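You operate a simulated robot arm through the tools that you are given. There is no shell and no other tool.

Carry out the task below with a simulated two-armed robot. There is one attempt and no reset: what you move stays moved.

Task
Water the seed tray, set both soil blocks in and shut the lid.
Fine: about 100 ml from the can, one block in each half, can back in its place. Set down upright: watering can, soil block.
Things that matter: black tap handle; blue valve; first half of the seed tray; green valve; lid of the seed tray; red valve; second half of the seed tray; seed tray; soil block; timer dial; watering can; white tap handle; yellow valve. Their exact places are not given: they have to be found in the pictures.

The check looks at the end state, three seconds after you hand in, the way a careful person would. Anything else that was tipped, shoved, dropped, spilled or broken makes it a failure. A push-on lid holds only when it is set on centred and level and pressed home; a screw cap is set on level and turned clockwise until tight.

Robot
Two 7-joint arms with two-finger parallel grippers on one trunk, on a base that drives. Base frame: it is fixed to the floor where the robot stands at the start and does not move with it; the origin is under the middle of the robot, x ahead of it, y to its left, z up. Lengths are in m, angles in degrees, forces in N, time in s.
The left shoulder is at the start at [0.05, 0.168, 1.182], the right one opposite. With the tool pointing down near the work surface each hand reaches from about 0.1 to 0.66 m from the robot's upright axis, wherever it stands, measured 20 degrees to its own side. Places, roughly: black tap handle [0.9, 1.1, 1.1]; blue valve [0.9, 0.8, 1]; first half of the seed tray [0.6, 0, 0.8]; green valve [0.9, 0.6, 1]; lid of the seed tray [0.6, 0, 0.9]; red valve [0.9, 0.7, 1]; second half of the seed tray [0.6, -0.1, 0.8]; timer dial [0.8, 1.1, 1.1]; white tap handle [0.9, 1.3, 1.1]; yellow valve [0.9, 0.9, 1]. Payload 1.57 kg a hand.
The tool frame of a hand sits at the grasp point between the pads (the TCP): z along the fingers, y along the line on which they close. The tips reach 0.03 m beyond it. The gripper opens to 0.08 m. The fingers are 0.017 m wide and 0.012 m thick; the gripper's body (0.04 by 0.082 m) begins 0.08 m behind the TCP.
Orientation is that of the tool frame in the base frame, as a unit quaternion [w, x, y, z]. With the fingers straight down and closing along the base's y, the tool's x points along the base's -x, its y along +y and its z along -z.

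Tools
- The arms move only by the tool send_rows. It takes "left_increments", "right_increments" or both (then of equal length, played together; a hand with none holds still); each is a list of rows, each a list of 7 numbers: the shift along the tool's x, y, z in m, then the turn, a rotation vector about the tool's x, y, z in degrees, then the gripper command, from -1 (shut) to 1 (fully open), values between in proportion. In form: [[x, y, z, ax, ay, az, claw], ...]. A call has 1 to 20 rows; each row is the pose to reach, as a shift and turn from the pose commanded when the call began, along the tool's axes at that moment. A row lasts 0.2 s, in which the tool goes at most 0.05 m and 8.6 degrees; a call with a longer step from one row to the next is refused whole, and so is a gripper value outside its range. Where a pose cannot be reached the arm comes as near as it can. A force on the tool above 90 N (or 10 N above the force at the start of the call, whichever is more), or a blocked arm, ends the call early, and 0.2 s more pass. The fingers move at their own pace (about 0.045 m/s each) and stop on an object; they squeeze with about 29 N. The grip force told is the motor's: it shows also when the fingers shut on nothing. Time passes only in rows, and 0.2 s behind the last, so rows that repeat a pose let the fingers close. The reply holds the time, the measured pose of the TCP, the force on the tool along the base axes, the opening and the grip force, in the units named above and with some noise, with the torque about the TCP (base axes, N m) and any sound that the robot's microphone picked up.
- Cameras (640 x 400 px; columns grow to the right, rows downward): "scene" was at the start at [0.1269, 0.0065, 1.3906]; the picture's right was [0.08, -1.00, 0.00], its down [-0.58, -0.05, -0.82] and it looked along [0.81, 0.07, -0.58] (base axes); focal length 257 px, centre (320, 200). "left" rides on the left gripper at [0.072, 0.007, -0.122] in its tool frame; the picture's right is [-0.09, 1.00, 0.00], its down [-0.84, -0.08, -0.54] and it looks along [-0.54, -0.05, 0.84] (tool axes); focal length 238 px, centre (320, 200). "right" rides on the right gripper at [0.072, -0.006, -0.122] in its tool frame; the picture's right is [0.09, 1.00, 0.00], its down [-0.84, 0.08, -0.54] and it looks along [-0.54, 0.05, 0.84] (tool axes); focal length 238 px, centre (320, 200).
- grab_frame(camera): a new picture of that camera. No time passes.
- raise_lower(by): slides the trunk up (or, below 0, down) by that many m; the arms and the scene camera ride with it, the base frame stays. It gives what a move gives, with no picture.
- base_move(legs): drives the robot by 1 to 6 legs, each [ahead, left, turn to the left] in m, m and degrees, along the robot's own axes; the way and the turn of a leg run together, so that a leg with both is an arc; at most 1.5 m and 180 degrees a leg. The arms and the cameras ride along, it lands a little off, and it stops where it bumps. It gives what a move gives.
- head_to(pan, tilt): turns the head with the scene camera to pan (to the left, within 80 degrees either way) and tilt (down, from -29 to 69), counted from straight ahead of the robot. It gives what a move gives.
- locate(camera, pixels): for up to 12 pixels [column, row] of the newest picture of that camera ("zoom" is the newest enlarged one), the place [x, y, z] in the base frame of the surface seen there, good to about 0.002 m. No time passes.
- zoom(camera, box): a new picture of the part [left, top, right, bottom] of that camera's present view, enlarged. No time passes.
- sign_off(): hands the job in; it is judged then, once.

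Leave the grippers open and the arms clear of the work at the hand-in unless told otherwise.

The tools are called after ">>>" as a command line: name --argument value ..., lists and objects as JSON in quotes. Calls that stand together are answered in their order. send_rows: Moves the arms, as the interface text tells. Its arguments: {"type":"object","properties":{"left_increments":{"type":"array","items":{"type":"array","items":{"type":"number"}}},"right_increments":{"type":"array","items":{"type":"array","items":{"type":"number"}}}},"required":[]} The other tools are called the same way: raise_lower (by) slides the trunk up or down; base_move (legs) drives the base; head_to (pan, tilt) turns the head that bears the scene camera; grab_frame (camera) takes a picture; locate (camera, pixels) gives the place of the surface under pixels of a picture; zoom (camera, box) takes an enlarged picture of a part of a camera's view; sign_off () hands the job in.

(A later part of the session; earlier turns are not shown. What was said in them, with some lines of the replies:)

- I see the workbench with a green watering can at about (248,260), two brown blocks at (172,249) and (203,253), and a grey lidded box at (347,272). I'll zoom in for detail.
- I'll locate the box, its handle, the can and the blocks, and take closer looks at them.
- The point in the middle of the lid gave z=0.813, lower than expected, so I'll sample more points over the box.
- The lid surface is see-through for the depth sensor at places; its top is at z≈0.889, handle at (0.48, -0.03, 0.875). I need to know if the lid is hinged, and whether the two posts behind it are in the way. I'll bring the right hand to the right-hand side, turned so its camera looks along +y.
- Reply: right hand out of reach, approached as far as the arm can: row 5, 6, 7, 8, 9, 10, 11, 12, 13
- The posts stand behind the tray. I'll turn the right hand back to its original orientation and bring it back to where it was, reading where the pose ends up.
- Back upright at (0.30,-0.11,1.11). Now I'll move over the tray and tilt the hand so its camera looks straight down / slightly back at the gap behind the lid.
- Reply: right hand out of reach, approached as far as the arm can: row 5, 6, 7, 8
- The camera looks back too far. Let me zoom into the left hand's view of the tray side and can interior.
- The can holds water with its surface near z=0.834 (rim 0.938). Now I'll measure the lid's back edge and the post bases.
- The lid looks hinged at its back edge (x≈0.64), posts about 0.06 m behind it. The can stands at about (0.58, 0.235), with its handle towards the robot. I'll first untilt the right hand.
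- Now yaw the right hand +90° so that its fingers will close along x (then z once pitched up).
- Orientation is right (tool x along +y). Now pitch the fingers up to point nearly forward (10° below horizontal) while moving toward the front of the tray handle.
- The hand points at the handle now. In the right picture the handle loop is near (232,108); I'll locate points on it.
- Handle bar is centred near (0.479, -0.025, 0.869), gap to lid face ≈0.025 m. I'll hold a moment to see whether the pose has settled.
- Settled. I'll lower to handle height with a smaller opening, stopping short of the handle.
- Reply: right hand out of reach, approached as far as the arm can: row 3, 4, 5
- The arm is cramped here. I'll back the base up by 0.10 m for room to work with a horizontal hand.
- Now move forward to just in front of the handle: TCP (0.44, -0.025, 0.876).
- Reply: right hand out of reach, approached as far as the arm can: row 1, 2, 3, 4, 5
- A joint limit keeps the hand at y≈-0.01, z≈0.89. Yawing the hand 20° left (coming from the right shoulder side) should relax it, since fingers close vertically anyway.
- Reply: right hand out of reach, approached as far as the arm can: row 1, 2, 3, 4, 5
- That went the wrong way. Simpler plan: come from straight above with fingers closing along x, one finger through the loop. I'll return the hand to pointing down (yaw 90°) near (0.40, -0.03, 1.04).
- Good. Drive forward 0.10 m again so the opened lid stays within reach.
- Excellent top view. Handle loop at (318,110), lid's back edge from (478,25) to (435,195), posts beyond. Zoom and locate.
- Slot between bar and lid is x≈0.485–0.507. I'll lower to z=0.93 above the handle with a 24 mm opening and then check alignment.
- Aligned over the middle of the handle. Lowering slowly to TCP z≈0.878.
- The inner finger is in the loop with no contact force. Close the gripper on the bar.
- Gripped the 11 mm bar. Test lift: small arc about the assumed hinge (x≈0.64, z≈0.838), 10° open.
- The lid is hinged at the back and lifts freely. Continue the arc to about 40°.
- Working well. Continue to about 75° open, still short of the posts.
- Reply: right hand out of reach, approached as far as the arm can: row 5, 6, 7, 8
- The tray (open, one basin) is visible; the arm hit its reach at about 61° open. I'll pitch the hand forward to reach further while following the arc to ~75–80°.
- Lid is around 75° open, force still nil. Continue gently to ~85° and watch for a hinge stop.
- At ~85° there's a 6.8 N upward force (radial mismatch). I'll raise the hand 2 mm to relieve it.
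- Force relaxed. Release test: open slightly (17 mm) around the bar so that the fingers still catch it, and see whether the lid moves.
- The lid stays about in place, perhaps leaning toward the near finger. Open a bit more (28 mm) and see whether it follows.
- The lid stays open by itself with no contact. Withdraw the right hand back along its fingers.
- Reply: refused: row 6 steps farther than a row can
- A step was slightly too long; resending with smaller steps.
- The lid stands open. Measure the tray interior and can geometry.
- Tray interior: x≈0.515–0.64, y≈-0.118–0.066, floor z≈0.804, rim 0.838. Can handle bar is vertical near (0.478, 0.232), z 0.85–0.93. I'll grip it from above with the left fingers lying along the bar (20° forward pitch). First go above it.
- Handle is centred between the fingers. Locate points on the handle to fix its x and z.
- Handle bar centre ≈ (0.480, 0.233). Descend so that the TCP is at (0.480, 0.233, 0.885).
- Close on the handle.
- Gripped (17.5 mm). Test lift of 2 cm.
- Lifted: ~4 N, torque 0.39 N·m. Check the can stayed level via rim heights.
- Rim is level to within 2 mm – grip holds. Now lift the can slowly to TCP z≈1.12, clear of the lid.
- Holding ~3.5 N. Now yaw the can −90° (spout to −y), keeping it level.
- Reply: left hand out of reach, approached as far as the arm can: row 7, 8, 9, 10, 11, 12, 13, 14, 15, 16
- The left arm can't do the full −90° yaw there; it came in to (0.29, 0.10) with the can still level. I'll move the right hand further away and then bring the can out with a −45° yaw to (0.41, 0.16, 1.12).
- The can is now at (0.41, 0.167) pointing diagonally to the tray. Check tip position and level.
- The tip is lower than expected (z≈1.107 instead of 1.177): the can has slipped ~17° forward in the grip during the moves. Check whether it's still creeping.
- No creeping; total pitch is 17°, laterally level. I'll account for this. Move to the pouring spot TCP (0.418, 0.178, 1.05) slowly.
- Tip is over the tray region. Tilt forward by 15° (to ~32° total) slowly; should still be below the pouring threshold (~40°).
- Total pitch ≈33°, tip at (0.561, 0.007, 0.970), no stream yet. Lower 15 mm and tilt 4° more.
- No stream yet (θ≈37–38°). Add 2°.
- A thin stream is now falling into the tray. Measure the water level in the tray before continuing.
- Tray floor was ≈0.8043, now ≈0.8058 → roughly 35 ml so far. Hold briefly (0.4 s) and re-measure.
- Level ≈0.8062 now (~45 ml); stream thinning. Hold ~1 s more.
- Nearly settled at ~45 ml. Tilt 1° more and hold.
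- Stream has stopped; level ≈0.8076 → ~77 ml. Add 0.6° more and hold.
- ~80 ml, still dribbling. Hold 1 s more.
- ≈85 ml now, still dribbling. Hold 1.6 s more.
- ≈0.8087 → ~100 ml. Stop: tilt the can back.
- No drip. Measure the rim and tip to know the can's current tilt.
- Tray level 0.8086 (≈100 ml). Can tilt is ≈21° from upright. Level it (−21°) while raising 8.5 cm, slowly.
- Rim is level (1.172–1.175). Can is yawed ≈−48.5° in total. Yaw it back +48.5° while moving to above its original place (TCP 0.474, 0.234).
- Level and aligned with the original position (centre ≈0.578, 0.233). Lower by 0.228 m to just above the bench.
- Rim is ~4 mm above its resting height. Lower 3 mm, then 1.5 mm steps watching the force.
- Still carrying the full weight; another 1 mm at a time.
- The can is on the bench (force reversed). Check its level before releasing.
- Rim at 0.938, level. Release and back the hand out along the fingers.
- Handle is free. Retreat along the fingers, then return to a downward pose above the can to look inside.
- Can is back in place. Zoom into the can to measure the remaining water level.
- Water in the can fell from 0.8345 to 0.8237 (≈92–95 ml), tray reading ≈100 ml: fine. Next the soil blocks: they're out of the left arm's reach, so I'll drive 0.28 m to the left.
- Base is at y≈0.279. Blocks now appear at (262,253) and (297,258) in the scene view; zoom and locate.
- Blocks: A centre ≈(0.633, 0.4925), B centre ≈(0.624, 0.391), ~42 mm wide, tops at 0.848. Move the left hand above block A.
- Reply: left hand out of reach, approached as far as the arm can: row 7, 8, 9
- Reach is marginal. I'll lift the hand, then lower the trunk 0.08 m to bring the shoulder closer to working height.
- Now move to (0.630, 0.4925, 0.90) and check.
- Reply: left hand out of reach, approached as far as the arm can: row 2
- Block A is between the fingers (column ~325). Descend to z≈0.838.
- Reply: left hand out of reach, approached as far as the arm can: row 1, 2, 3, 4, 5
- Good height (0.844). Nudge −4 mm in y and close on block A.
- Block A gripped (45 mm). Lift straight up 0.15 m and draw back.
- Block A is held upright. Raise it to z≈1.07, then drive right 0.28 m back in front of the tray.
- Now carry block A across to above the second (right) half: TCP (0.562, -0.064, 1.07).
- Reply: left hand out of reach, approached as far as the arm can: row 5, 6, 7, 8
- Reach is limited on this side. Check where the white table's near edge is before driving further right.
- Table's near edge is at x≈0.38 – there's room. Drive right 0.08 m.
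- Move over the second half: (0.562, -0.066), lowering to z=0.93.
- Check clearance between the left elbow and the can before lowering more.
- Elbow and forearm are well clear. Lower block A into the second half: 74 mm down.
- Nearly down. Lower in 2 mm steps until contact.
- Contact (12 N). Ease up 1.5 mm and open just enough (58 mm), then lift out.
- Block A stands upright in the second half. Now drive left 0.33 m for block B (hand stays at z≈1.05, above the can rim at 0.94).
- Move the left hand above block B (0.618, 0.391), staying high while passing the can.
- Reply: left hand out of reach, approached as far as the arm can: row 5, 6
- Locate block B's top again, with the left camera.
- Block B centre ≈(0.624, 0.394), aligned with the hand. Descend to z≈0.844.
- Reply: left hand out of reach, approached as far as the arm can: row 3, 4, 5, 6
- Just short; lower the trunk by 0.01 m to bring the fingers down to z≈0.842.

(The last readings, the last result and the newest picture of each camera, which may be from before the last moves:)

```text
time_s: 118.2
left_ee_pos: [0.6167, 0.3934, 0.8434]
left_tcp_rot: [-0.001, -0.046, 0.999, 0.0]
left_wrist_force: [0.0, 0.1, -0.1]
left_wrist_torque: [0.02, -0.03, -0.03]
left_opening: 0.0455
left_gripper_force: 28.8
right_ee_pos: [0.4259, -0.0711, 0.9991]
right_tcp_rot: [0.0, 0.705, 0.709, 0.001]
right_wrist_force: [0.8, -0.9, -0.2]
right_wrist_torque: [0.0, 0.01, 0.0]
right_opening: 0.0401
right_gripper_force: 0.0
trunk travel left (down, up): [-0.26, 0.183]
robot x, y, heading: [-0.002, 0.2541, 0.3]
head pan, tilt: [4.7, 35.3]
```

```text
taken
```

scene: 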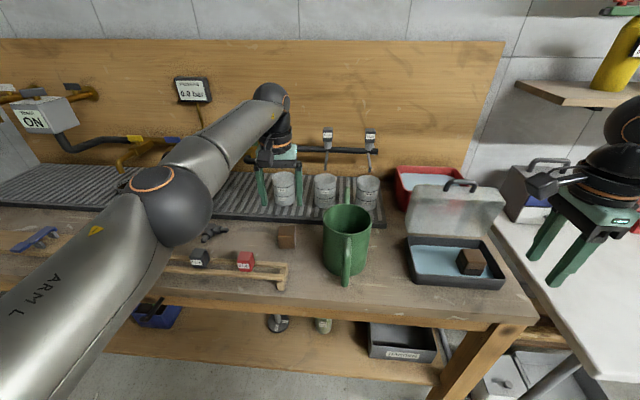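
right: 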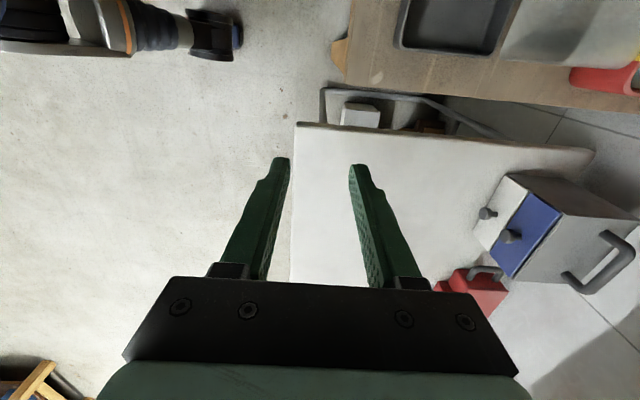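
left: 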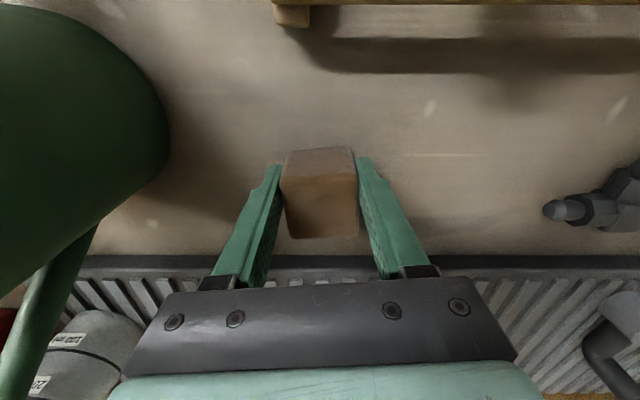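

Block B gripped (45 mm). Lift it straight up to z≈1.07 and pull back.

>>> send_rows --left_increments '[[0, 0, -0.02, 0, 0, 0, -1], [0, 0, -0.05, 0, 0, 0, -1], [0, 0, -0.085, 0, 0, 0, -1], [0.01, 0, -0.12, 0, 0, 0, -1], [0.025, 0, -0.155, 0, 0, 0, -1], [0.04, 0, -0.19, 0, 0, 0, -1], [0.055, 0, -0.225, 0, 0, 5, -1], [0.055, 0, -0.225, 0, 0, 5, -1]]'

>>> grab_frame --camera "left"

>>> base_move --legs '[[0, -0.32, 0]]'

>>> grab_frame --camera "scene"

```text
time_s: 120.0
left_ee_pos: [0.563, 0.3895, 1.0684]
left_tcp_rot: [-0.001, -0.003, 1.0, 0.0]
left_wrist_force: [-0.3, 0.0, 0.0]
left_wrist_torque: [-0.02, 0.04, 0.01]
left_opening: 0.0452
left_gripper_force: 28.5
right_ee_pos: [0.4257, -0.0718, 0.9993]
right_tcp_rot: [0.001, 0.704, 0.71, 0.0]
right_wrist_force: [0.7, 0.4, 0.2]
right_wrist_torque: [-0.01, 0.03, -0.01]
right_opening: 0.0399
right_gripper_force: 0.0
trunk travel left (down, up): [-0.26, 0.183]
robot x, y, heading: [-0.0012, 0.249, 0.4]
head pan, tilt: [4.7, 35.3]
```

```text
taken
```

left: 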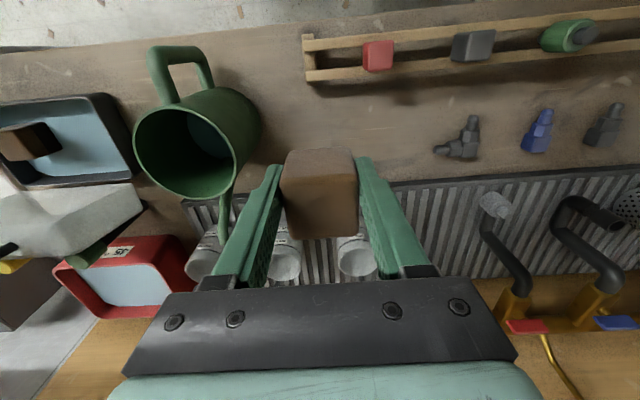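

```text
time_s: 123.3
left_ee_pos: [0.5651, 0.0758, 1.0679]
left_tcp_rot: [-0.002, -0.005, 1.0, 0.0]
left_wrist_force: [-0.7, 0.8, -1.0]
left_wrist_torque: [0.04, 0.03, 0.0]
left_opening: 0.0454
left_gripper_force: 28.7
right_ee_pos: [0.4286, -0.3843, 0.9999]
right_tcp_rot: [0.0, 0.704, 0.71, -0.001]
right_wrist_force: [0.4, -0.2, -0.6]
right_wrist_torque: [0.01, 0.02, 0.0]
right_opening: 0.0398
right_gripper_force: 0.0
trunk travel left (down, up): [-0.26, 0.183]
robot x, y, heading: [-0.0009, -0.0628, 0.3]
head pan, tilt: [4.7, 35.3]
```

```text
taken
```

scene: 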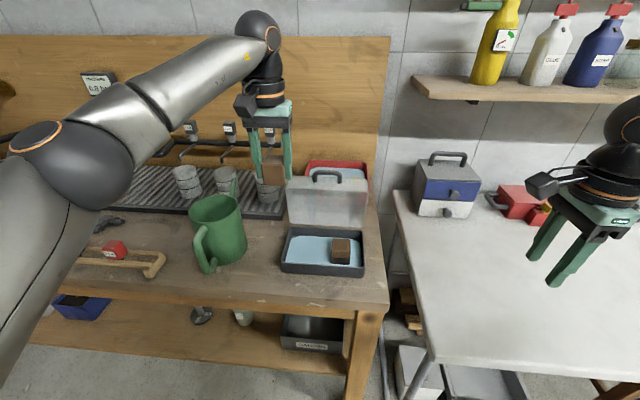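

Carry block B over the first half (0.562, 0.014), lowering to z=0.93.

>>> send_rows --left_increments '[[0, -0.02, 0, 0, 0, 0, -1], [0.002, -0.045, 0.01, 0, 0, 0, -1], [0.003, -0.062, 0.03, 0, 0, 0, -1], [0.003, -0.062, 0.06, 0, 0, 0, -1], [0.003, -0.062, 0.09, 0, 0, 0, -1], [0.003, -0.062, 0.12, 0, 0, 0, -1], [0.003, -0.062, 0.138, 0, 0, 0, -1], [0.003, -0.062, 0.138, 0, 0, 0, -1]]'

>>> grab_frame --camera "left"

>>> zoom --camera "scene" --box '[220, 130, 400, 290]'

```text
time_s: 125.1
left_ee_pos: [0.5627, 0.0146, 0.9291]
left_tcp_rot: [0.0, -0.005, 1.0, 0.001]
left_wrist_force: [-0.5, -1.0, -0.7]
left_wrist_torque: [0.01, 0.05, 0.0]
left_opening: 0.0452
left_gripper_force: 29.2
right_ee_pos: [0.4275, -0.3844, 0.9995]
right_tcp_rot: [0.0, 0.704, 0.71, 0.0]
right_wrist_force: [-0.4, 0.0, -0.6]
right_wrist_torque: [-0.01, 0.0, 0.0]
right_opening: 0.04
right_gripper_force: 0.1
trunk travel left (down, up): [-0.26, 0.183]
robot x, y, heading: [-0.0026, -0.0644, 0.4]
head pan, tilt: [4.7, 35.3]
```

```text
taken
```

left: 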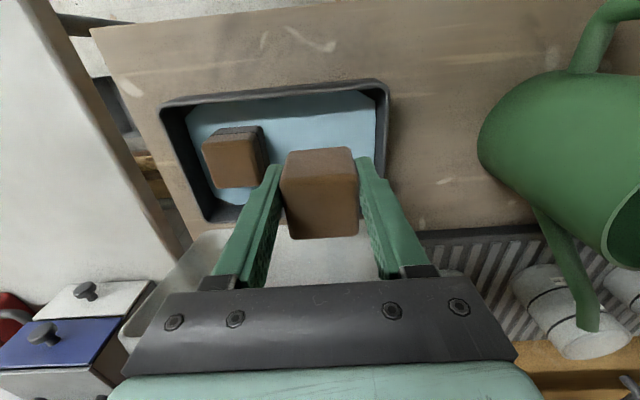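

```text
2.50 times, centred on (310, 210) of scene
```

zoom: 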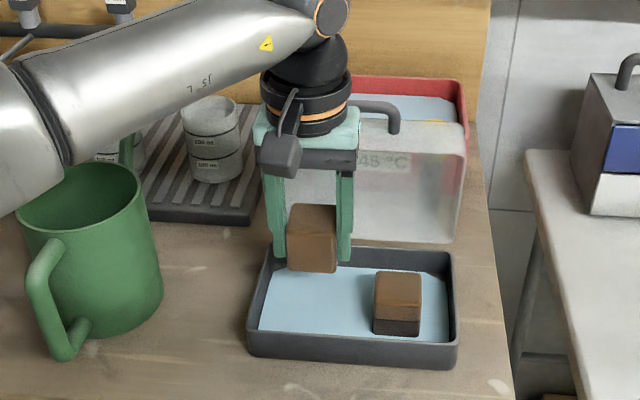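

Clear of block A. Lower block B: 72 mm, then small steps.

>>> send_rows --left_increments '[[0, 0, 0.02, 0, 0, 0, -1], [0, 0, 0.04, 0, 0, 0, -1], [0, 0, 0.057, 0, 0, 0, -1], [0, 0, 0.067, 0, 0, 0, -1], [0, 0, 0.075, 0, 0, 0, -1], [0, 0, 0.075, 0, 0, 0, -1]]'

>>> send_rows --left_increments '[[0, 0, 0.002, 0, 0, 0, -1], [0, 0, 0.002, 0, 0, 0, -1]]'

>>> send_rows --left_increments '[[0, 0, 0.0015, 0, 0, 0, -1], [0, 0, 0.0015, 0, 0, 0, -1]]'

```text
time_s: 126.5
left_ee_pos: [0.5641, 0.0144, 0.8535]
left_tcp_rot: [0.0, -0.004, 1.0, 0.0]
left_wrist_force: [-0.5, -0.2, -0.2]
left_wrist_torque: [-0.01, 0.0, 0.0]
left_opening: 0.0456
left_gripper_force: 28.6
right_ee_pos: [0.4291, -0.3835, 1.0003]
right_tcp_rot: [0.0, 0.704, 0.71, 0.0]
right_wrist_force: [0.0, 0.4, -0.3]
right_wrist_torque: [0.04, -0.01, 0.0]
right_opening: 0.0398
right_gripper_force: 0.2
trunk travel left (down, up): [-0.26, 0.183]
robot x, y, heading: [0.002, -0.0642, 0.6]
head pan, tilt: [4.7, 35.3]
```

```text
time_s: 127.1
left_ee_pos: [0.5624, 0.014, 0.8529]
left_tcp_rot: [-0.001, -0.004, 1.0, -0.001]
left_wrist_force: [0.3, 0.2, -0.6]
left_wrist_torque: [-0.02, 0.01, -0.02]
left_opening: 0.0457
left_gripper_force: 29.4
right_ee_pos: [0.4291, -0.3838, 0.9997]
right_tcp_rot: [0.0, 0.704, 0.71, 0.0]
right_wrist_force: [-0.4, 0.9, 0.4]
right_wrist_torque: [0.02, -0.05, -0.02]
right_opening: 0.0399
right_gripper_force: 0.0
trunk travel left (down, up): [-0.26, 0.183]
robot x, y, heading: [0.0005, -0.063, 0.6]
head pan, tilt: [4.7, 35.3]
```

```text
time_s: 127.7
left_ee_pos: [0.5628, 0.0129, 0.8509]
left_tcp_rot: [-0.001, -0.004, 1.0, 0.0]
left_wrist_force: [0.0, 0.3, 0.1]
left_wrist_torque: [0.01, 0.03, 0.01]
left_opening: 0.0454
left_gripper_force: 29.3
right_ee_pos: [0.4302, -0.3832, 0.9994]
right_tcp_rot: [0.0, 0.704, 0.711, 0.0]
right_wrist_force: [-0.5, -0.1, 0.5]
right_wrist_torque: [0.04, -0.02, 0.0]
right_opening: 0.0402
right_gripper_force: 0.2
trunk travel left (down, up): [-0.26, 0.183]
robot x, y, heading: [0.0012, -0.0643, 0.4]
head pan, tilt: [4.7, 35.3]
```

>>> send_rows --left_increments '[[0, 0, 0.0015, 0, 0, 0, -1], [0, 0, 0.0015, 0, 0, 0, -1]]'

```text
time_s: 128.3
left_ee_pos: [0.5623, 0.0142, 0.8493]
left_tcp_rot: [-0.001, -0.003, 1.0, 0.0]
left_wrist_force: [-1.0, -0.3, -0.4]
left_wrist_torque: [-0.02, 0.01, 0.04]
left_opening: 0.0455
left_gripper_force: 29.2
right_ee_pos: [0.4287, -0.3834, 0.9981]
right_tcp_rot: [0.0, 0.704, 0.71, 0.0]
right_wrist_force: [0.2, 0.2, 0.5]
right_wrist_torque: [0.01, -0.01, 0.02]
right_opening: 0.0399
right_gripper_force: 0.1
trunk travel left (down, up): [-0.26, 0.183]
robot x, y, heading: [0.0004, -0.0645, 0.4]
head pan, tilt: [4.7, 35.3]
```

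>>> send_rows --left_increments '[[0, 0, 0.0012, 0, 0, 0, -1], [0, 0, 0.0012, 0, 0, 0, -1]]'

```text
time_s: 128.9
left_ee_pos: [0.5633, 0.0122, 0.8488]
left_tcp_rot: [-0.001, -0.004, 1.0, 0.0]
left_wrist_force: [1.0, 1.2, -0.8]
left_wrist_torque: [-0.02, -0.01, 0.02]
left_opening: 0.0454
left_gripper_force: 28.7
right_ee_pos: [0.4288, -0.3836, 0.9996]
right_tcp_rot: [0.0, 0.704, 0.71, 0.0]
right_wrist_force: [0.2, 0.1, -1.0]
right_wrist_torque: [-0.02, -0.02, -0.01]
right_opening: 0.04
right_gripper_force: 0.0
trunk travel left (down, up): [-0.26, 0.183]
robot x, y, heading: [-0.0062, -0.0631, 0.5]
head pan, tilt: [4.7, 35.3]
```

>>> send_rows --left_increments '[[0, 0, 0.0012, 0, 0, 0, -1], [0, 0, 0.0012, 0, 0, 0, -1]]'

>>> zoom --camera "scene" --box '[250, 180, 390, 290]'

```text
time_s: 129.5
left_ee_pos: [0.562, 0.0141, 0.8482]
left_tcp_rot: [0.0, -0.004, 1.0, 0.0]
left_wrist_force: [-0.6, 0.9, 6.9]
left_wrist_torque: [0.05, 0.04, 0.01]
left_opening: 0.0454
left_gripper_force: 29.6
right_ee_pos: [0.4281, -0.385, 0.9986]
right_tcp_rot: [0.0, 0.704, 0.71, 0.0]
right_wrist_force: [0.6, -0.2, -1.2]
right_wrist_torque: [0.0, 0.01, -0.02]
right_opening: 0.04
right_gripper_force: 0.0
trunk travel left (down, up): [-0.26, 0.183]
robot x, y, heading: [-0.0048, -0.0632, 0.5]
head pan, tilt: [4.7, 35.3]
```

```text
3.64 times, centred on (320, 235) of scene
```

zoom: 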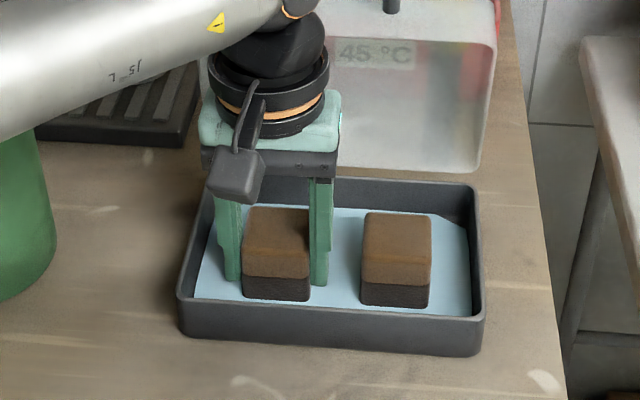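

Contact (6.9 N), block B sits in the first half. Ease up, open to 56 mm and lift out.

>>> send_rows --left_increments '[[0, 0, -0.001, 0, 0, 0, -1], [0, 0, -0.001, 0, 0, 0, 0.4], [0, 0, -0.001, 0, 0, 0, 0.4], [0, 0, -0.001, 0, 0, 0, 0.4], [0, 0, -0.02, 0, 0, 0, 0.4], [0, 0, -0.05, 0, 0, 0, 0.4], [0, 0, -0.09, 0, 0, 0, 0.6], [0, 0, -0.13, 0, 0, 0, 0.8], [0, 0, -0.17, 0, 0, 0, 0.8], [0, 0, -0.21, 0, 0, 0, 0.8]]'

>>> grab_frame --camera "left"

>>> zoom --camera "scene" --box '[250, 150, 390, 290]'

```text
time_s: 131.7
left_ee_pos: [0.5606, 0.0156, 1.058]
left_tcp_rot: [0.0, -0.003, 1.0, 0.0]
left_wrist_force: [0.4, 0.2, 0.0]
left_wrist_torque: [0.02, 0.02, 0.01]
left_opening: 0.072
left_gripper_force: 0.0
right_ee_pos: [0.4291, -0.3846, 0.9976]
right_tcp_rot: [-0.001, 0.704, 0.71, 0.0]
right_wrist_force: [0.1, 0.2, -0.5]
right_wrist_torque: [0.02, -0.01, 0.0]
right_opening: 0.0398
right_gripper_force: 0.0
trunk travel left (down, up): [-0.26, 0.183]
robot x, y, heading: [-0.0005, -0.0649, 0.7]
head pan, tilt: [4.7, 35.3]
```

```text
taken
```

left: 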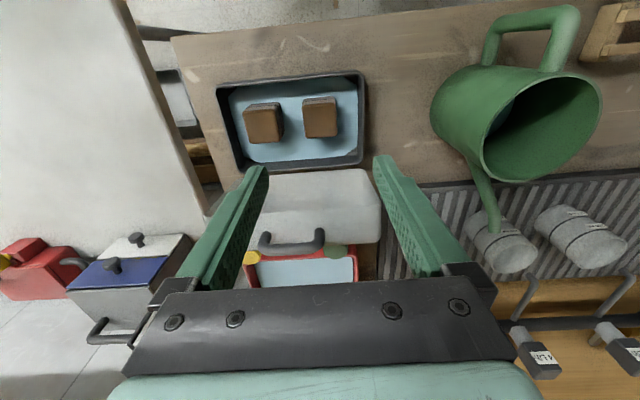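

```text
2.86 times, centred on (320, 220) of scene
```

zoom: 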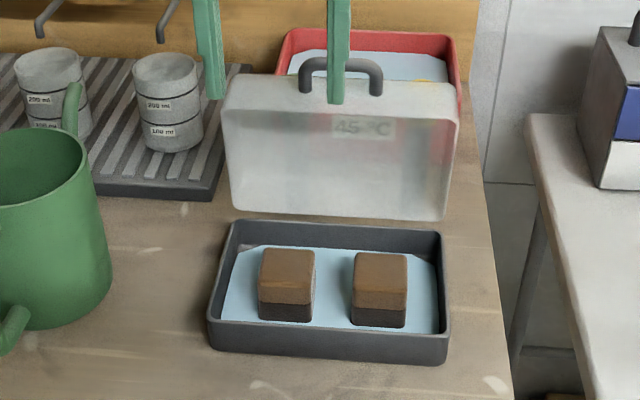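

Both blocks stand upright, one in each half. Park the left hand to the left, then raise the trunk back by 0.09 and shift the base to y≈0 so the right arm can close the lid.

>>> send_rows --left_increments '[[0.03, 0, -0.02, 0, 0, 0, 0.8], [0.06, 0.02, -0.04, 0, 0, 0, 0.8], [0.09, 0.05, -0.05, 0, 0, 0, 0.8], [0.1, 0.09, -0.05, 0, 0, 0, 0.8], [0.1, 0.13, -0.05, 0, 0, 0, 0.8], [0.1, 0.17, -0.05, 0, 0, 0, 0.8], [0.1, 0.21, -0.05, 0, 0, 0, 0.8], [0.1, 0.25, -0.05, 0, 0, 0, 0.8], [0.1, 0.29, -0.05, 0, 0, 0, 0.8], [0.1, 0.29, -0.05, 0, 0, 0, 0.8]]'

>>> raise_lower --by 0.09

>>> base_move --legs '[[0, 0.063, 0]]'

>>> grab_frame --camera "scene"

>>> grab_frame --camera "left"

```text
time_s: 133.9
left_ee_pos: [0.4594, 0.3035, 1.1089]
left_tcp_rot: [0.001, -0.004, 1.0, 0.0]
left_wrist_force: [-0.6, -0.2, 0.1]
left_wrist_torque: [0.02, 0.01, 0.03]
left_opening: 0.072
left_gripper_force: 0.0
right_ee_pos: [0.4287, -0.3836, 0.9995]
right_tcp_rot: [0.001, 0.705, 0.71, 0.001]
right_wrist_force: [-0.4, -0.6, 0.9]
right_wrist_torque: [0.03, 0.01, -0.01]
right_opening: 0.0399
right_gripper_force: 0.0
trunk travel left (down, up): [-0.26, 0.183]
robot x, y, heading: [0.0025, -0.0642, 0.6]
head pan, tilt: [4.7, 35.3]
```

```text
time_s: 135.1
left_ee_pos: [0.4581, 0.3037, 1.1983]
left_tcp_rot: [-0.001, -0.004, 1.0, 0.0]
left_wrist_force: [0.6, 0.3, 0.0]
left_wrist_torque: [-0.01, -0.03, 0.02]
left_opening: 0.0719
left_gripper_force: 0.0
right_ee_pos: [0.4295, -0.3845, 1.0888]
right_tcp_rot: [-0.001, 0.704, 0.711, -0.001]
right_wrist_force: [0.7, 0.2, -0.5]
right_wrist_torque: [-0.02, -0.03, -0.01]
right_opening: 0.04
right_gripper_force: 0.1
trunk travel left (down, up): [-0.35, 0.093]
robot x, y, heading: [-0.0002, -0.0648, 0.6]
head pan, tilt: [4.7, 35.3]
```

```text
time_s: 136.4
left_ee_pos: [0.4587, 0.3666, 1.1982]
left_tcp_rot: [0.0, -0.004, 1.0, -0.001]
left_wrist_force: [-0.1, 0.2, -0.2]
left_wrist_torque: [-0.01, -0.04, 0.0]
left_opening: 0.0721
left_gripper_force: 0.1
right_ee_pos: [0.4282, -0.3203, 1.0891]
right_tcp_rot: [0.0, 0.703, 0.711, 0.0]
right_wrist_force: [-0.5, 0.4, 0.0]
right_wrist_torque: [-0.01, 0.0, -0.02]
right_opening: 0.0399
right_gripper_force: 0.1
trunk travel left (down, up): [-0.35, 0.093]
robot x, y, heading: [-0.0011, -0.0005, 0.4]
head pan, tilt: [4.7, 35.3]
```

```text
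taken
```

scene: 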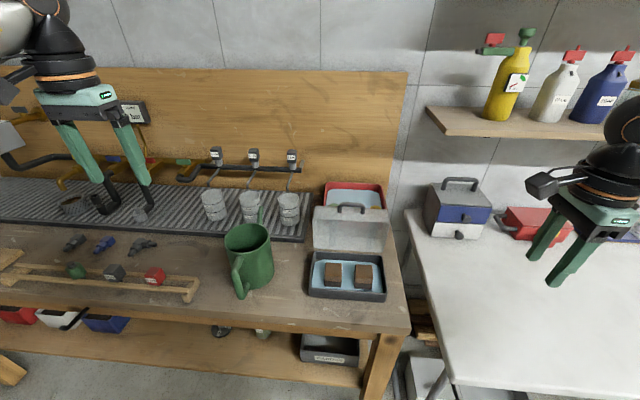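

```text
taken
```

left: 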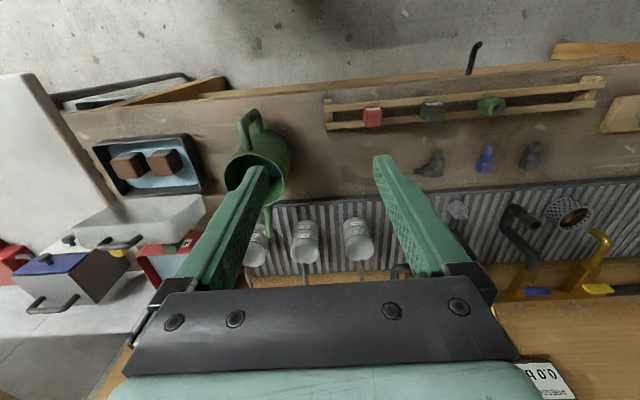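

Now locate the lid handle in its open position.

>>> zoom --camera "scene" --box '[290, 180, 410, 300]'

>>> locate --camera "scene" --pixels '[[350, 204], [345, 204], [340, 209], [361, 209], [356, 204], [352, 225], [330, 210], [375, 213], [333, 272], [363, 274], [355, 265], [348, 290]]'

```text
3.33 times, centred on (350, 240) of scene
```

zoom: 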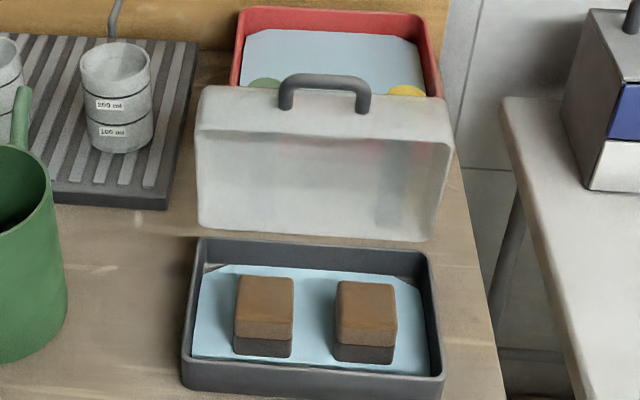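

```text
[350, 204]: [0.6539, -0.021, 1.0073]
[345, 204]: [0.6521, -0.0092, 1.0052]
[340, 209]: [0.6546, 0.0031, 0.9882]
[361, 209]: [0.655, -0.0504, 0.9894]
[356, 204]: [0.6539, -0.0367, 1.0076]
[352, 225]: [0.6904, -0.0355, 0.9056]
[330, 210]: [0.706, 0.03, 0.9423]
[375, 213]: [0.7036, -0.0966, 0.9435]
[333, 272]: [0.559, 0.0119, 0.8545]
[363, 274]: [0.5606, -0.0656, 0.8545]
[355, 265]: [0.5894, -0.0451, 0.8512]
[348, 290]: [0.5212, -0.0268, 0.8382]
```

Handle bar is where I left it. Bring the right hand to a standoff behind it (0.578, -0.021, 1.145) with 30° pitch, 30 mm opening.

>>> send_rows --right_increments '[[0.035, 0.005, -0.02, 0, 0, 0, 0], [0.075, 0.015, -0.035, 0, 0, 0, -0.1], [0.115, 0.03, -0.045, -4, 0, 0, -0.25], [0.15, 0.05, -0.055, -8, 0, 0, -0.25], [0.185, 0.07, -0.055, -12, 0, 0, -0.25], [0.22, 0.095, -0.055, -16, 0, 0, -0.25], [0.255, 0.12, -0.055, -21, 0, 0, -0.25], [0.285, 0.14, -0.055, -26, 0, 0, -0.25], [0.297, 0.153, -0.055, -30, 0, 0, -0.25], [0.297, 0.153, -0.055, -30, 0, 0, -0.25]]'

>>> grab_frame --camera "right"

```text
time_s: 138.6
left_ee_pos: [0.4581, 0.3664, 1.1979]
left_tcp_rot: [-0.001, -0.004, 1.0, -0.001]
left_wrist_force: [0.2, 0.4, 1.1]
left_wrist_torque: [0.02, 0.01, 0.0]
left_opening: 0.0719
left_gripper_force: 0.1
right_ee_pos: [0.5794, -0.021, 1.1443]
right_tcp_rot: [0.182, 0.679, 0.687, 0.184]
right_wrist_force: [0.5, 0.0, 0.2]
right_wrist_torque: [0.04, 0.03, -0.02]
right_opening: 0.0301
right_gripper_force: 0.1
trunk travel left (down, up): [-0.35, 0.093]
robot x, y, heading: [-0.004, -0.0033, 0.5]
head pan, tilt: [4.7, 35.3]
```

```text
taken
```

right: 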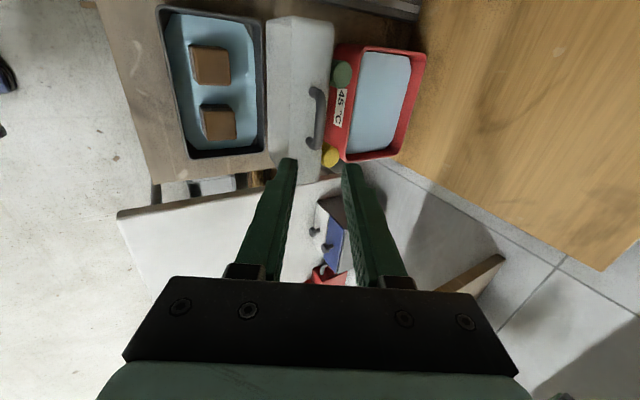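

Advance along the fingers 0.148 m onto the handle.

>>> send_rows --right_increments '[[0, 0, 0.03, 0, 0, 0, -0.25], [0, 0, 0.06, 0, 0, 0, -0.25], [0, 0, 0.09, 0, 0, 0, -0.25], [0, 0, 0.11, 0, 0, 0, -0.25], [0, 0, 0.13, 0, 0, 0, -0.25], [0, 0, 0.14, 0, 0, 0, -0.25], [0, 0, 0.148, 0, 0, 0, -0.25], [0, 0, 0.148, 0, 0, 0, -0.25]]'

>>> grab_frame --camera "right"

```text
time_s: 140.4
left_ee_pos: [0.4579, 0.3666, 1.1987]
left_tcp_rot: [0.0, -0.005, 1.0, 0.001]
left_wrist_force: [0.4, 0.1, 0.2]
left_wrist_torque: [0.0, 0.01, 0.01]
left_opening: 0.072
left_gripper_force: 0.1
right_ee_pos: [0.6523, -0.021, 1.016]
right_tcp_rot: [0.182, 0.679, 0.687, 0.184]
right_wrist_force: [0.1, 0.6, 0.4]
right_wrist_torque: [0.0, 0.01, 0.03]
right_opening: 0.03
right_gripper_force: 0.1
trunk travel left (down, up): [-0.35, 0.093]
robot x, y, heading: [-0.0001, 0.0002, 0.6]
head pan, tilt: [4.7, 35.3]
```

```text
taken
```

right: 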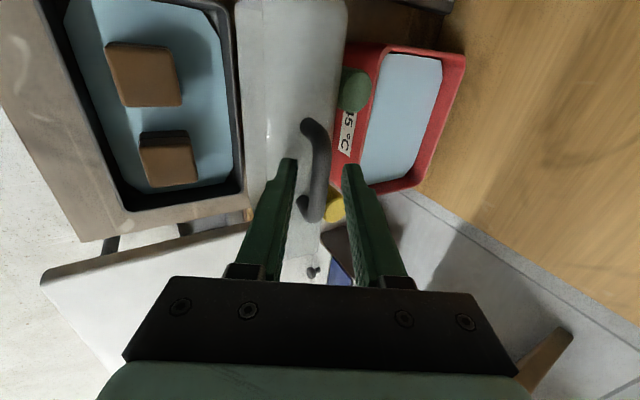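

Bar is between the fingers. Close on it.

>>> send_rows --right_increments '[[0, 0, 0, 0, 0, 0, -1], [0, 0, 0, 0, 0, 0, -1], [0, 0, 0, 0, 0, 0, -1], [0, 0, 0, 0, 0, 0, -1]]'

```text
time_s: 141.4
left_ee_pos: [0.4587, 0.3667, 1.1987]
left_tcp_rot: [0.0, -0.004, 1.0, 0.0]
left_wrist_force: [-0.8, 1.2, 0.4]
left_wrist_torque: [0.01, 0.02, 0.0]
left_opening: 0.0721
left_gripper_force: 0.1
right_ee_pos: [0.653, -0.0207, 1.0155]
right_tcp_rot: [0.181, 0.68, 0.687, 0.183]
right_wrist_force: [-0.4, 0.3, -0.4]
right_wrist_torque: [0.14, 0.01, -0.22]
right_opening: 0.0112
right_gripper_force: 28.3
trunk travel left (down, up): [-0.35, 0.093]
robot x, y, heading: [-0.004, -0.0017, 0.8]
head pan, tilt: [4.7, 35.3]
```

Gripped. Reverse the arc down to about 55° open.

>>> send_rows --right_increments '[[0, -0.0065, -0.0046, 3, 0, 0, -1], [0, -0.0131, -0.0092, 6, 0, 0, -1], [0, -0.0203, -0.0131, 9, 0, 0, -1], [0, -0.0276, -0.017, 12, 0, 0, -1], [0, -0.0352, -0.02, 15, 0, 0, -1], [0, -0.0428, -0.0229, 18, 0, 0, -1], [0, -0.0507, -0.025, 21, 0, 0, -1], [0, -0.0587, -0.0271, 24, 0, 0, -1], [0, -0.0668, -0.0282, 27, 0, 0, -1], [0, -0.0749, -0.0293, 30, 0, 0, -1], [0, -0.0749, -0.0293, 30, 0, 0, -1]]'

>>> zoom --camera "scene" --box '[270, 150, 430, 310]'

```text
time_s: 143.8
left_ee_pos: [0.4586, 0.3654, 1.1982]
left_tcp_rot: [0.0, -0.004, 1.0, 0.0]
left_wrist_force: [-0.6, 0.4, 0.2]
left_wrist_torque: [0.0, -0.01, 0.01]
left_opening: 0.0721
left_gripper_force: 0.1
right_ee_pos: [0.5721, -0.022, 1.0046]
right_tcp_rot: [0.0, 0.703, 0.711, 0.0]
right_wrist_force: [0.9, 0.2, -0.6]
right_wrist_torque: [-0.09, -0.03, 0.07]
right_opening: 0.0113
right_gripper_force: 28.4
trunk travel left (down, up): [-0.35, 0.093]
robot x, y, heading: [0.0018, -0.0007, 0.7]
head pan, tilt: [4.7, 35.3]
```

```text
2.50 times, centred on (350, 230) of scene
```

zoom: 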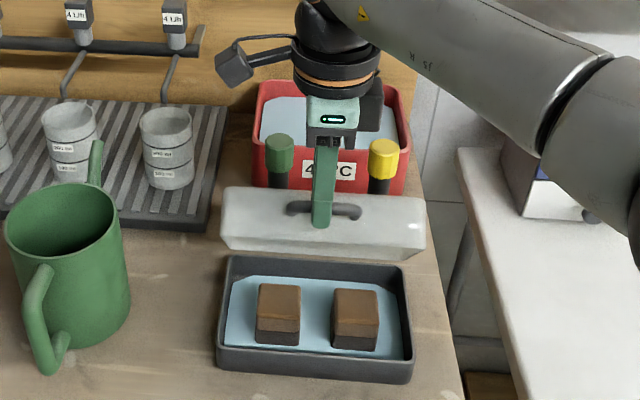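

Good. Continue the arc down to about 13° open.

>>> send_rows --right_increments '[[0, -0.0157, 0.008, 0, 0, 0, -1], [0, -0.0304, 0.0176, 0, 0, 0, -1], [0, -0.0441, 0.0287, 0, 0, 0, -1], [0, -0.0565, 0.0411, 0, 0, 0, -1], [0, -0.0676, 0.0548, 0, 0, 0, -1], [0, -0.0772, 0.0695, 0, 0, 0, -1], [0, -0.0852, 0.0852, 0, 0, 0, -1], [0, -0.0852, 0.0852, 0, 0, 0, -1]]'

>>> zoom --camera "scene" --box '[270, 150, 430, 310]'

>>> zoom --camera "left" --box '[60, 100, 240, 260]'

```text
time_s: 145.6
left_ee_pos: [0.4588, 0.3671, 1.1997]
left_tcp_rot: [0.0, -0.004, 1.0, 0.0]
left_wrist_force: [-0.2, -0.5, 0.5]
left_wrist_torque: [0.01, -0.03, 0.0]
left_opening: 0.072
left_gripper_force: 0.0
right_ee_pos: [0.487, -0.0225, 0.918]
right_tcp_rot: [-0.001, 0.704, 0.71, -0.001]
right_wrist_force: [1.9, -0.5, 0.2]
right_wrist_torque: [-0.13, -0.06, 0.14]
right_opening: 0.0113
right_gripper_force: 28.7
trunk travel left (down, up): [-0.35, 0.093]
robot x, y, heading: [-0.0012, -0.0003, 1.0]
head pan, tilt: [4.7, 35.3]
```

```text
2.50 times, centred on (350, 230) of scene
```

zoom: 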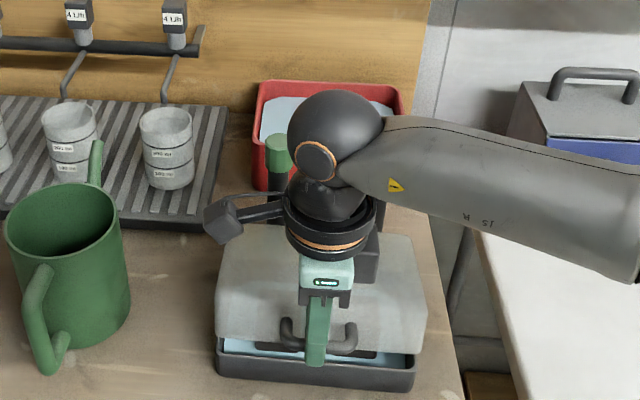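

```text
2.50 times, centred on (150, 180) of left
```

zoom: 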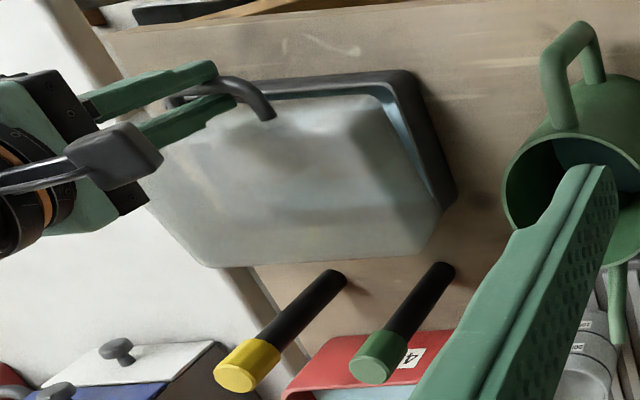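

Now lower the final part to fully shut.

>>> send_rows --right_increments '[[0, -0.0032, 0.0082, 0, 0, 0, -1], [0, -0.0063, 0.0164, 0, 0, 0, -1], [0, -0.008, 0.022, 0, 0, 0, -1], [0, -0.0095, 0.0277, 0, 0, 0, -1], [0, -0.0105, 0.0325, 0, 0, 0, -1], [0, -0.0113, 0.036, 0, 0, 0, -1], [0, -0.0113, 0.036, 0, 0, 0, -1]]'

>>> zoom --camera "scene" --box '[270, 150, 430, 310]'

```text
time_s: 147.2
left_ee_pos: [0.456, 0.3655, 1.199]
left_tcp_rot: [0.001, -0.004, 1.0, -0.001]
left_wrist_force: [-0.4, 0.0, -0.1]
left_wrist_torque: [0.0, 0.01, 0.02]
left_opening: 0.072
left_gripper_force: 0.0
right_ee_pos: [0.474, -0.0219, 0.8842]
right_tcp_rot: [0.0, 0.703, 0.711, 0.001]
right_wrist_force: [-6.2, -4.3, 24.9]
right_wrist_torque: [-0.05, 0.16, 0.12]
right_opening: 0.0116
right_gripper_force: 28.9
trunk travel left (down, up): [-0.35, 0.093]
robot x, y, heading: [-0.0057, -0.0015, 0.6]
head pan, tilt: [4.7, 35.3]
```

```text
2.50 times, centred on (350, 230) of scene
```

zoom: 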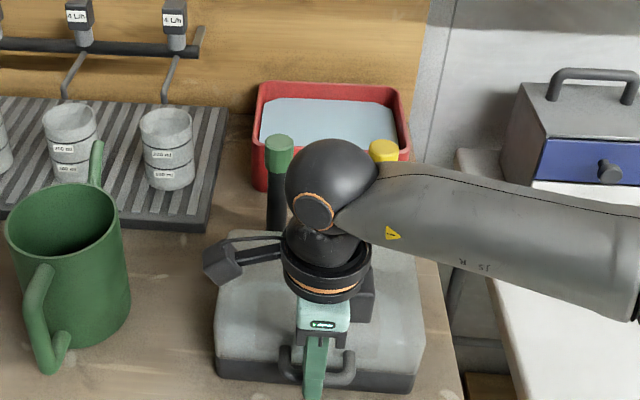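

25 N downward reaction – lid appears shut. Release the grip (24 mm opening) and check.

>>> send_rows --right_increments '[[0, 0, -0.001, 0, 0, 0, -0.4], [0, 0, -0.001, 0, 0, 0, -0.4], [0, 0, -0.001, 0, 0, 0, -0.4], [0, 0, -0.001, 0, 0, 0, -0.4]]'

>>> grab_frame --camera "right"

>>> zoom --camera "left" --box '[60, 100, 240, 260]'

```text
time_s: 148.2
left_ee_pos: [0.4577, 0.3661, 1.1988]
left_tcp_rot: [-0.001, -0.005, 1.0, 0.001]
left_wrist_force: [0.3, 0.1, 0.1]
left_wrist_torque: [-0.01, 0.02, -0.01]
left_opening: 0.0721
left_gripper_force: 0.1
right_ee_pos: [0.476, -0.0228, 0.8836]
right_tcp_rot: [0.0, 0.704, 0.71, 0.0]
right_wrist_force: [0.0, -0.6, -0.5]
right_wrist_torque: [-0.04, 0.02, 0.02]
right_opening: 0.024
right_gripper_force: 0.1
trunk travel left (down, up): [-0.35, 0.093]
robot x, y, heading: [0.0012, -0.0028, 0.7]
head pan, tilt: [4.7, 35.3]
```

```text
taken
```

right: 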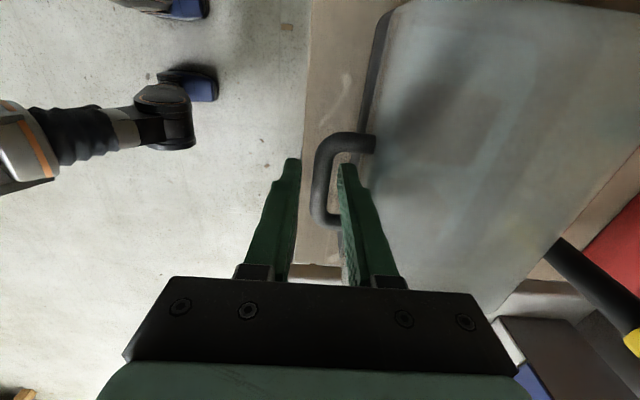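

```text
2.50 times, centred on (150, 180) of left
```

zoom: 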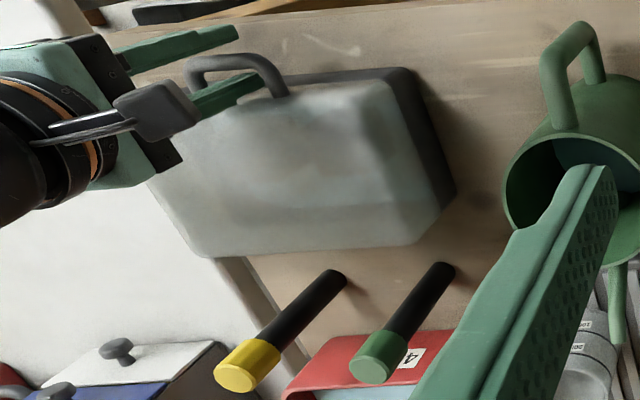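

Free of the bar. Lift straight up and back off, then verify the lid is flush.

>>> send_rows --right_increments '[[0, 0, -0.015, 0, 0, 0, -0.4], [0, 0, -0.03, 0, 0, 0, -0.4], [0, 0, -0.06, 0, 0, 0, -0.4], [0, 0, -0.1, 0, 0, 0, 0], [-0.03, -0.01, -0.14, 0, 0, 0, 0.5], [-0.07, -0.02, -0.16, 0, 0, 0, 1], [-0.11, -0.04, -0.17, 0, 0, 0, 1], [-0.15, -0.05, -0.18, 0, 0, 0, 1], [-0.19, -0.05, -0.18, 0, 0, 0, 1], [-0.23, -0.05, -0.18, 0, 0, 0, 1]]'

>>> grab_frame --camera "scene"

>>> zoom --camera "scene" --box '[290, 190, 410, 310]'

>>> grab_frame --camera "left"

```text
refused: row 5 steps farther than a row can; nothing moved
```

```text
taken
```

scene: 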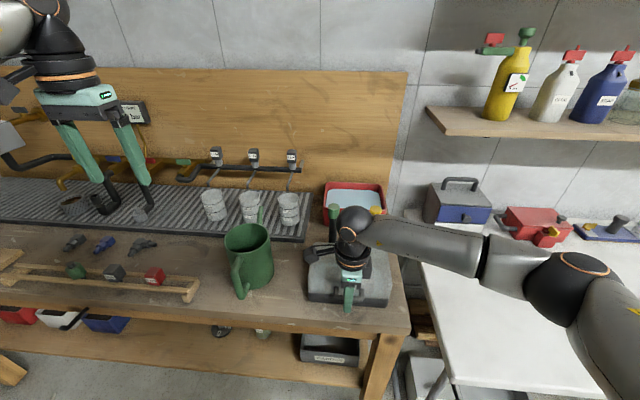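

```text
3.33 times, centred on (350, 250) of scene
```

zoom: 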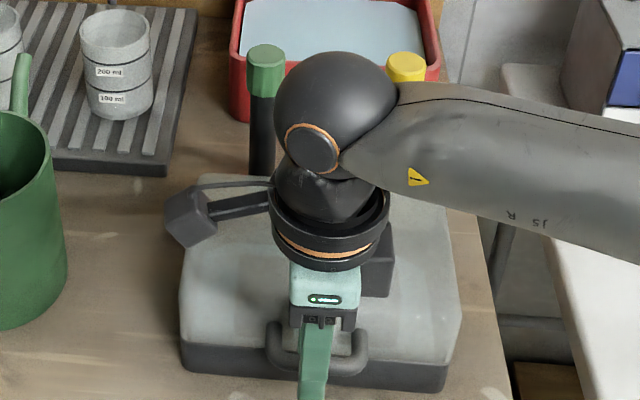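

```text
taken
```

left: 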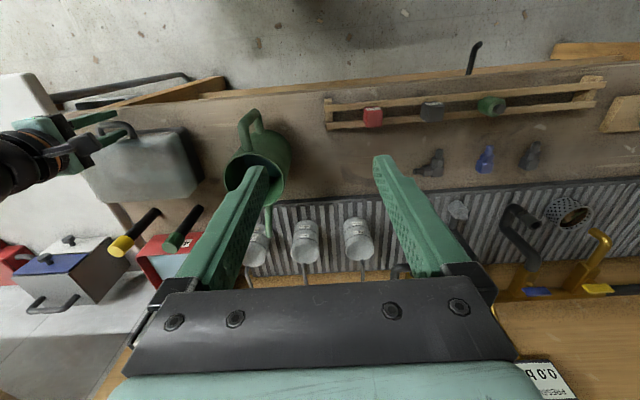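

One step was too long; resend with shorter steps.

>>> send_rows --right_increments '[[0, 0, -0.015, 0, 0, 0, -0.4], [0, 0, -0.03, 0, 0, 0, -0.4], [0, 0, -0.06, 0, 0, 0, -0.4], [0, 0, -0.1, 0, 0, 0, 0], [-0.02, -0.01, -0.13, 0, 0, 0, 0.5], [-0.05, -0.02, -0.15, 0, 0, 0, 1], [-0.09, -0.03, -0.17, 0, 0, 0, 1], [-0.13, -0.04, -0.18, 0, 0, 0, 1], [-0.17, -0.05, -0.18, 0, 0, 0, 1], [-0.21, -0.05, -0.18, 0, 0, 0, 1]]'

>>> grab_frame --camera "scene"

>>> zoom --camera "scene" --box '[290, 190, 410, 310]'

>>> zoom --camera "left" --box '[60, 100, 240, 260]'

```text
time_s: 150.4
left_ee_pos: [0.4573, 0.3659, 1.1997]
left_tcp_rot: [0.0, -0.004, 1.0, 0.0]
left_wrist_force: [0.5, 0.0, -0.2]
left_wrist_torque: [0.0, -0.02, -0.01]
left_opening: 0.0719
left_gripper_force: 0.0
right_ee_pos: [0.4293, -0.235, 1.0632]
right_tcp_rot: [0.0, 0.704, 0.711, 0.0]
right_wrist_force: [0.1, 0.2, 0.7]
right_wrist_torque: [0.0, -0.01, 0.01]
right_opening: 0.08
right_gripper_force: 0.0
trunk travel left (down, up): [-0.35, 0.093]
robot x, y, heading: [-0.0046, 0.0033, 0.7]
head pan, tilt: [4.7, 35.3]
```

```text
taken
```

scene: 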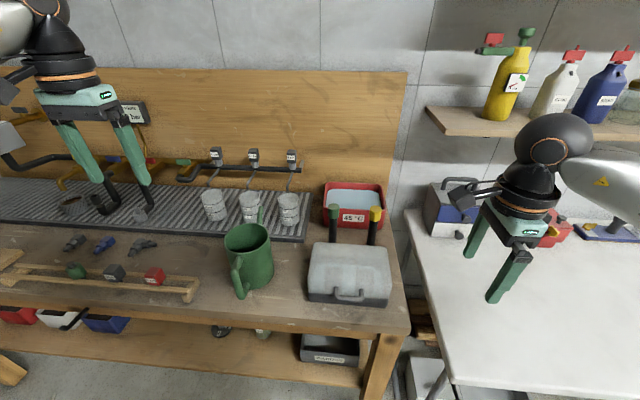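

```text
3.33 times, centred on (350, 250) of scene
```

zoom: 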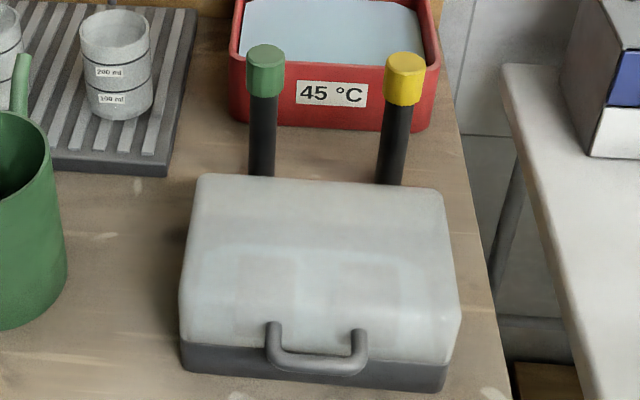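

```text
2.50 times, centred on (150, 180) of left
```

zoom: 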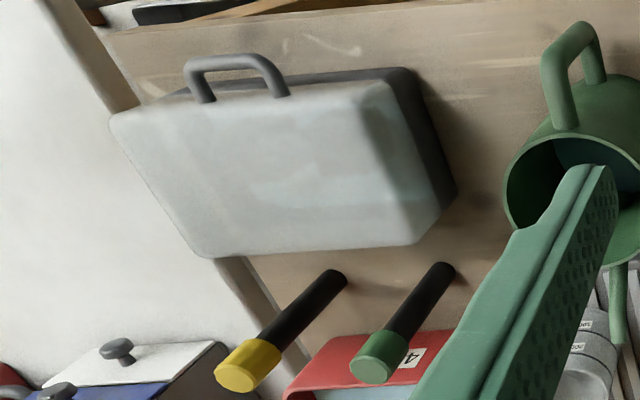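

The lid looks shut. Compare the handle and seam heights with the initial ones, and the tray and can positions.

>>> locate --camera "zoom" --pixels '[[200, 100], [350, 100]]'

>>> locate --camera "scene" --pixels '[[348, 300], [338, 294], [360, 296], [310, 293], [386, 299], [312, 255], [384, 258], [348, 245], [333, 212], [375, 215], [247, 228], [240, 268]]'

>>> zoom --camera "scene" --box '[300, 270, 400, 310]'

```text
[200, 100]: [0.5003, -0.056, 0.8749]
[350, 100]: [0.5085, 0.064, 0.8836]
```

```text
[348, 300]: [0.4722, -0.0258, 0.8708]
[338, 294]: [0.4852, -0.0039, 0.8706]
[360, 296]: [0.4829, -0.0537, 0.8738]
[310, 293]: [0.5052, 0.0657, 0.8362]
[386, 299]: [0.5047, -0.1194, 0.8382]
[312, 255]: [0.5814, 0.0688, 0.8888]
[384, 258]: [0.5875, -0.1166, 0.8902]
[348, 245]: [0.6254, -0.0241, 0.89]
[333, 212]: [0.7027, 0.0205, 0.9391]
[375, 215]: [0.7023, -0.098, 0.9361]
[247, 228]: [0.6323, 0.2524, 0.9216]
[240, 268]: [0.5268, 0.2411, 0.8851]
```

```text
6.40 times, centred on (350, 290) of scene
```

zoom: 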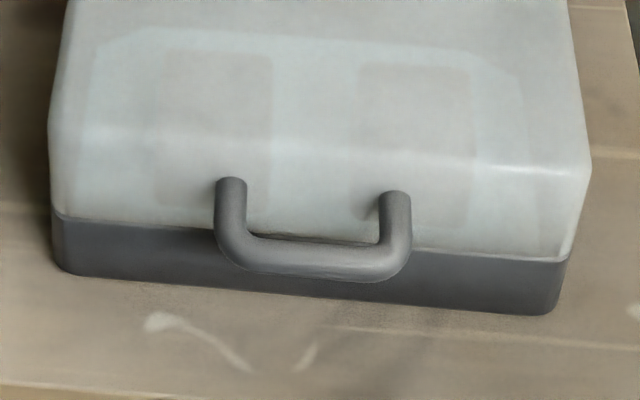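

The lid is flush (handle 0.872, top 0.889, no gap at the seam), both blocks show through it one in each half, and the can is back upright at its place. Nothing else has moved. I'll open the left gripper fully and raise it a bit, then hand in.

>>> send_rows --left_increments '[[0.02, 0, -0.01, 0, 0, 0, 1], [0.04, 0, -0.02, 0, 0, 0, 1], [0.04, 0, -0.02, 0, 0, 0, 1]]' --right_increments '[[0, -0.03, -0.01, 0, 0, 0, 1], [0, -0.06, -0.02, 0, 0, 0, 1], [0, -0.06, -0.02, 0, 0, 0, 1]]'

>>> grab_frame --camera "scene"

```text
time_s: 151.2
left_ee_pos: [0.4171, 0.3674, 1.219]
left_tcp_rot: [-0.001, -0.005, 1.0, 0.0]
left_wrist_force: [0.0, 0.6, 0.9]
left_wrist_torque: [-0.01, 0.01, 0.01]
left_opening: 0.0803
left_gripper_force: 0.0
right_ee_pos: [0.3685, -0.2343, 1.0815]
right_tcp_rot: [-0.001, 0.704, 0.71, -0.001]
right_wrist_force: [-0.3, -0.1, -0.2]
right_wrist_torque: [-0.01, 0.0, -0.01]
right_opening: 0.0801
right_gripper_force: 0.1
trunk travel left (down, up): [-0.35, 0.093]
robot x, y, heading: [-0.0028, -0.0018, 0.5]
head pan, tilt: [4.7, 35.3]
```

```text
taken
```

scene: 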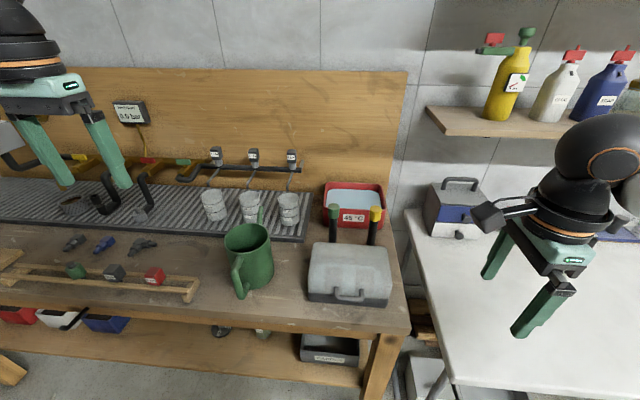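

All is in order: tray watered, blocks in, lid shut, can back in its place, grippers open and clear. Handing in.

>>> sign_off

```text
The job is handed in.
```

The seed tray is watered, both soil blocks are in it, the lid is shut, and I've handed the job in. I don't have the check's result, so this is from my own readings and pictures.

- **Water:** about 92–100 ml. The level in the tray suggests about 100 ml, and the drop in the can suggests about 92–95 ml. I saw no spills.
- **Soil blocks:** one stands upright in each half, and both were still visible through the lid once it was shut.
- **Lid:** closed flush, with no gap at the seam. The handle and top are back at their starting heights to within the measuring error.
- **Watering can:** upright and within a few millimetres of where it started. It slipped about 17° in the grip while I was carrying it. I allowed for that when pouring and levelled it before setting it down.
- **Everything else:** I saw nothing tipped or knocked over, and the two posts behind the tray have not moved. The grippers are open and the arms are clear.
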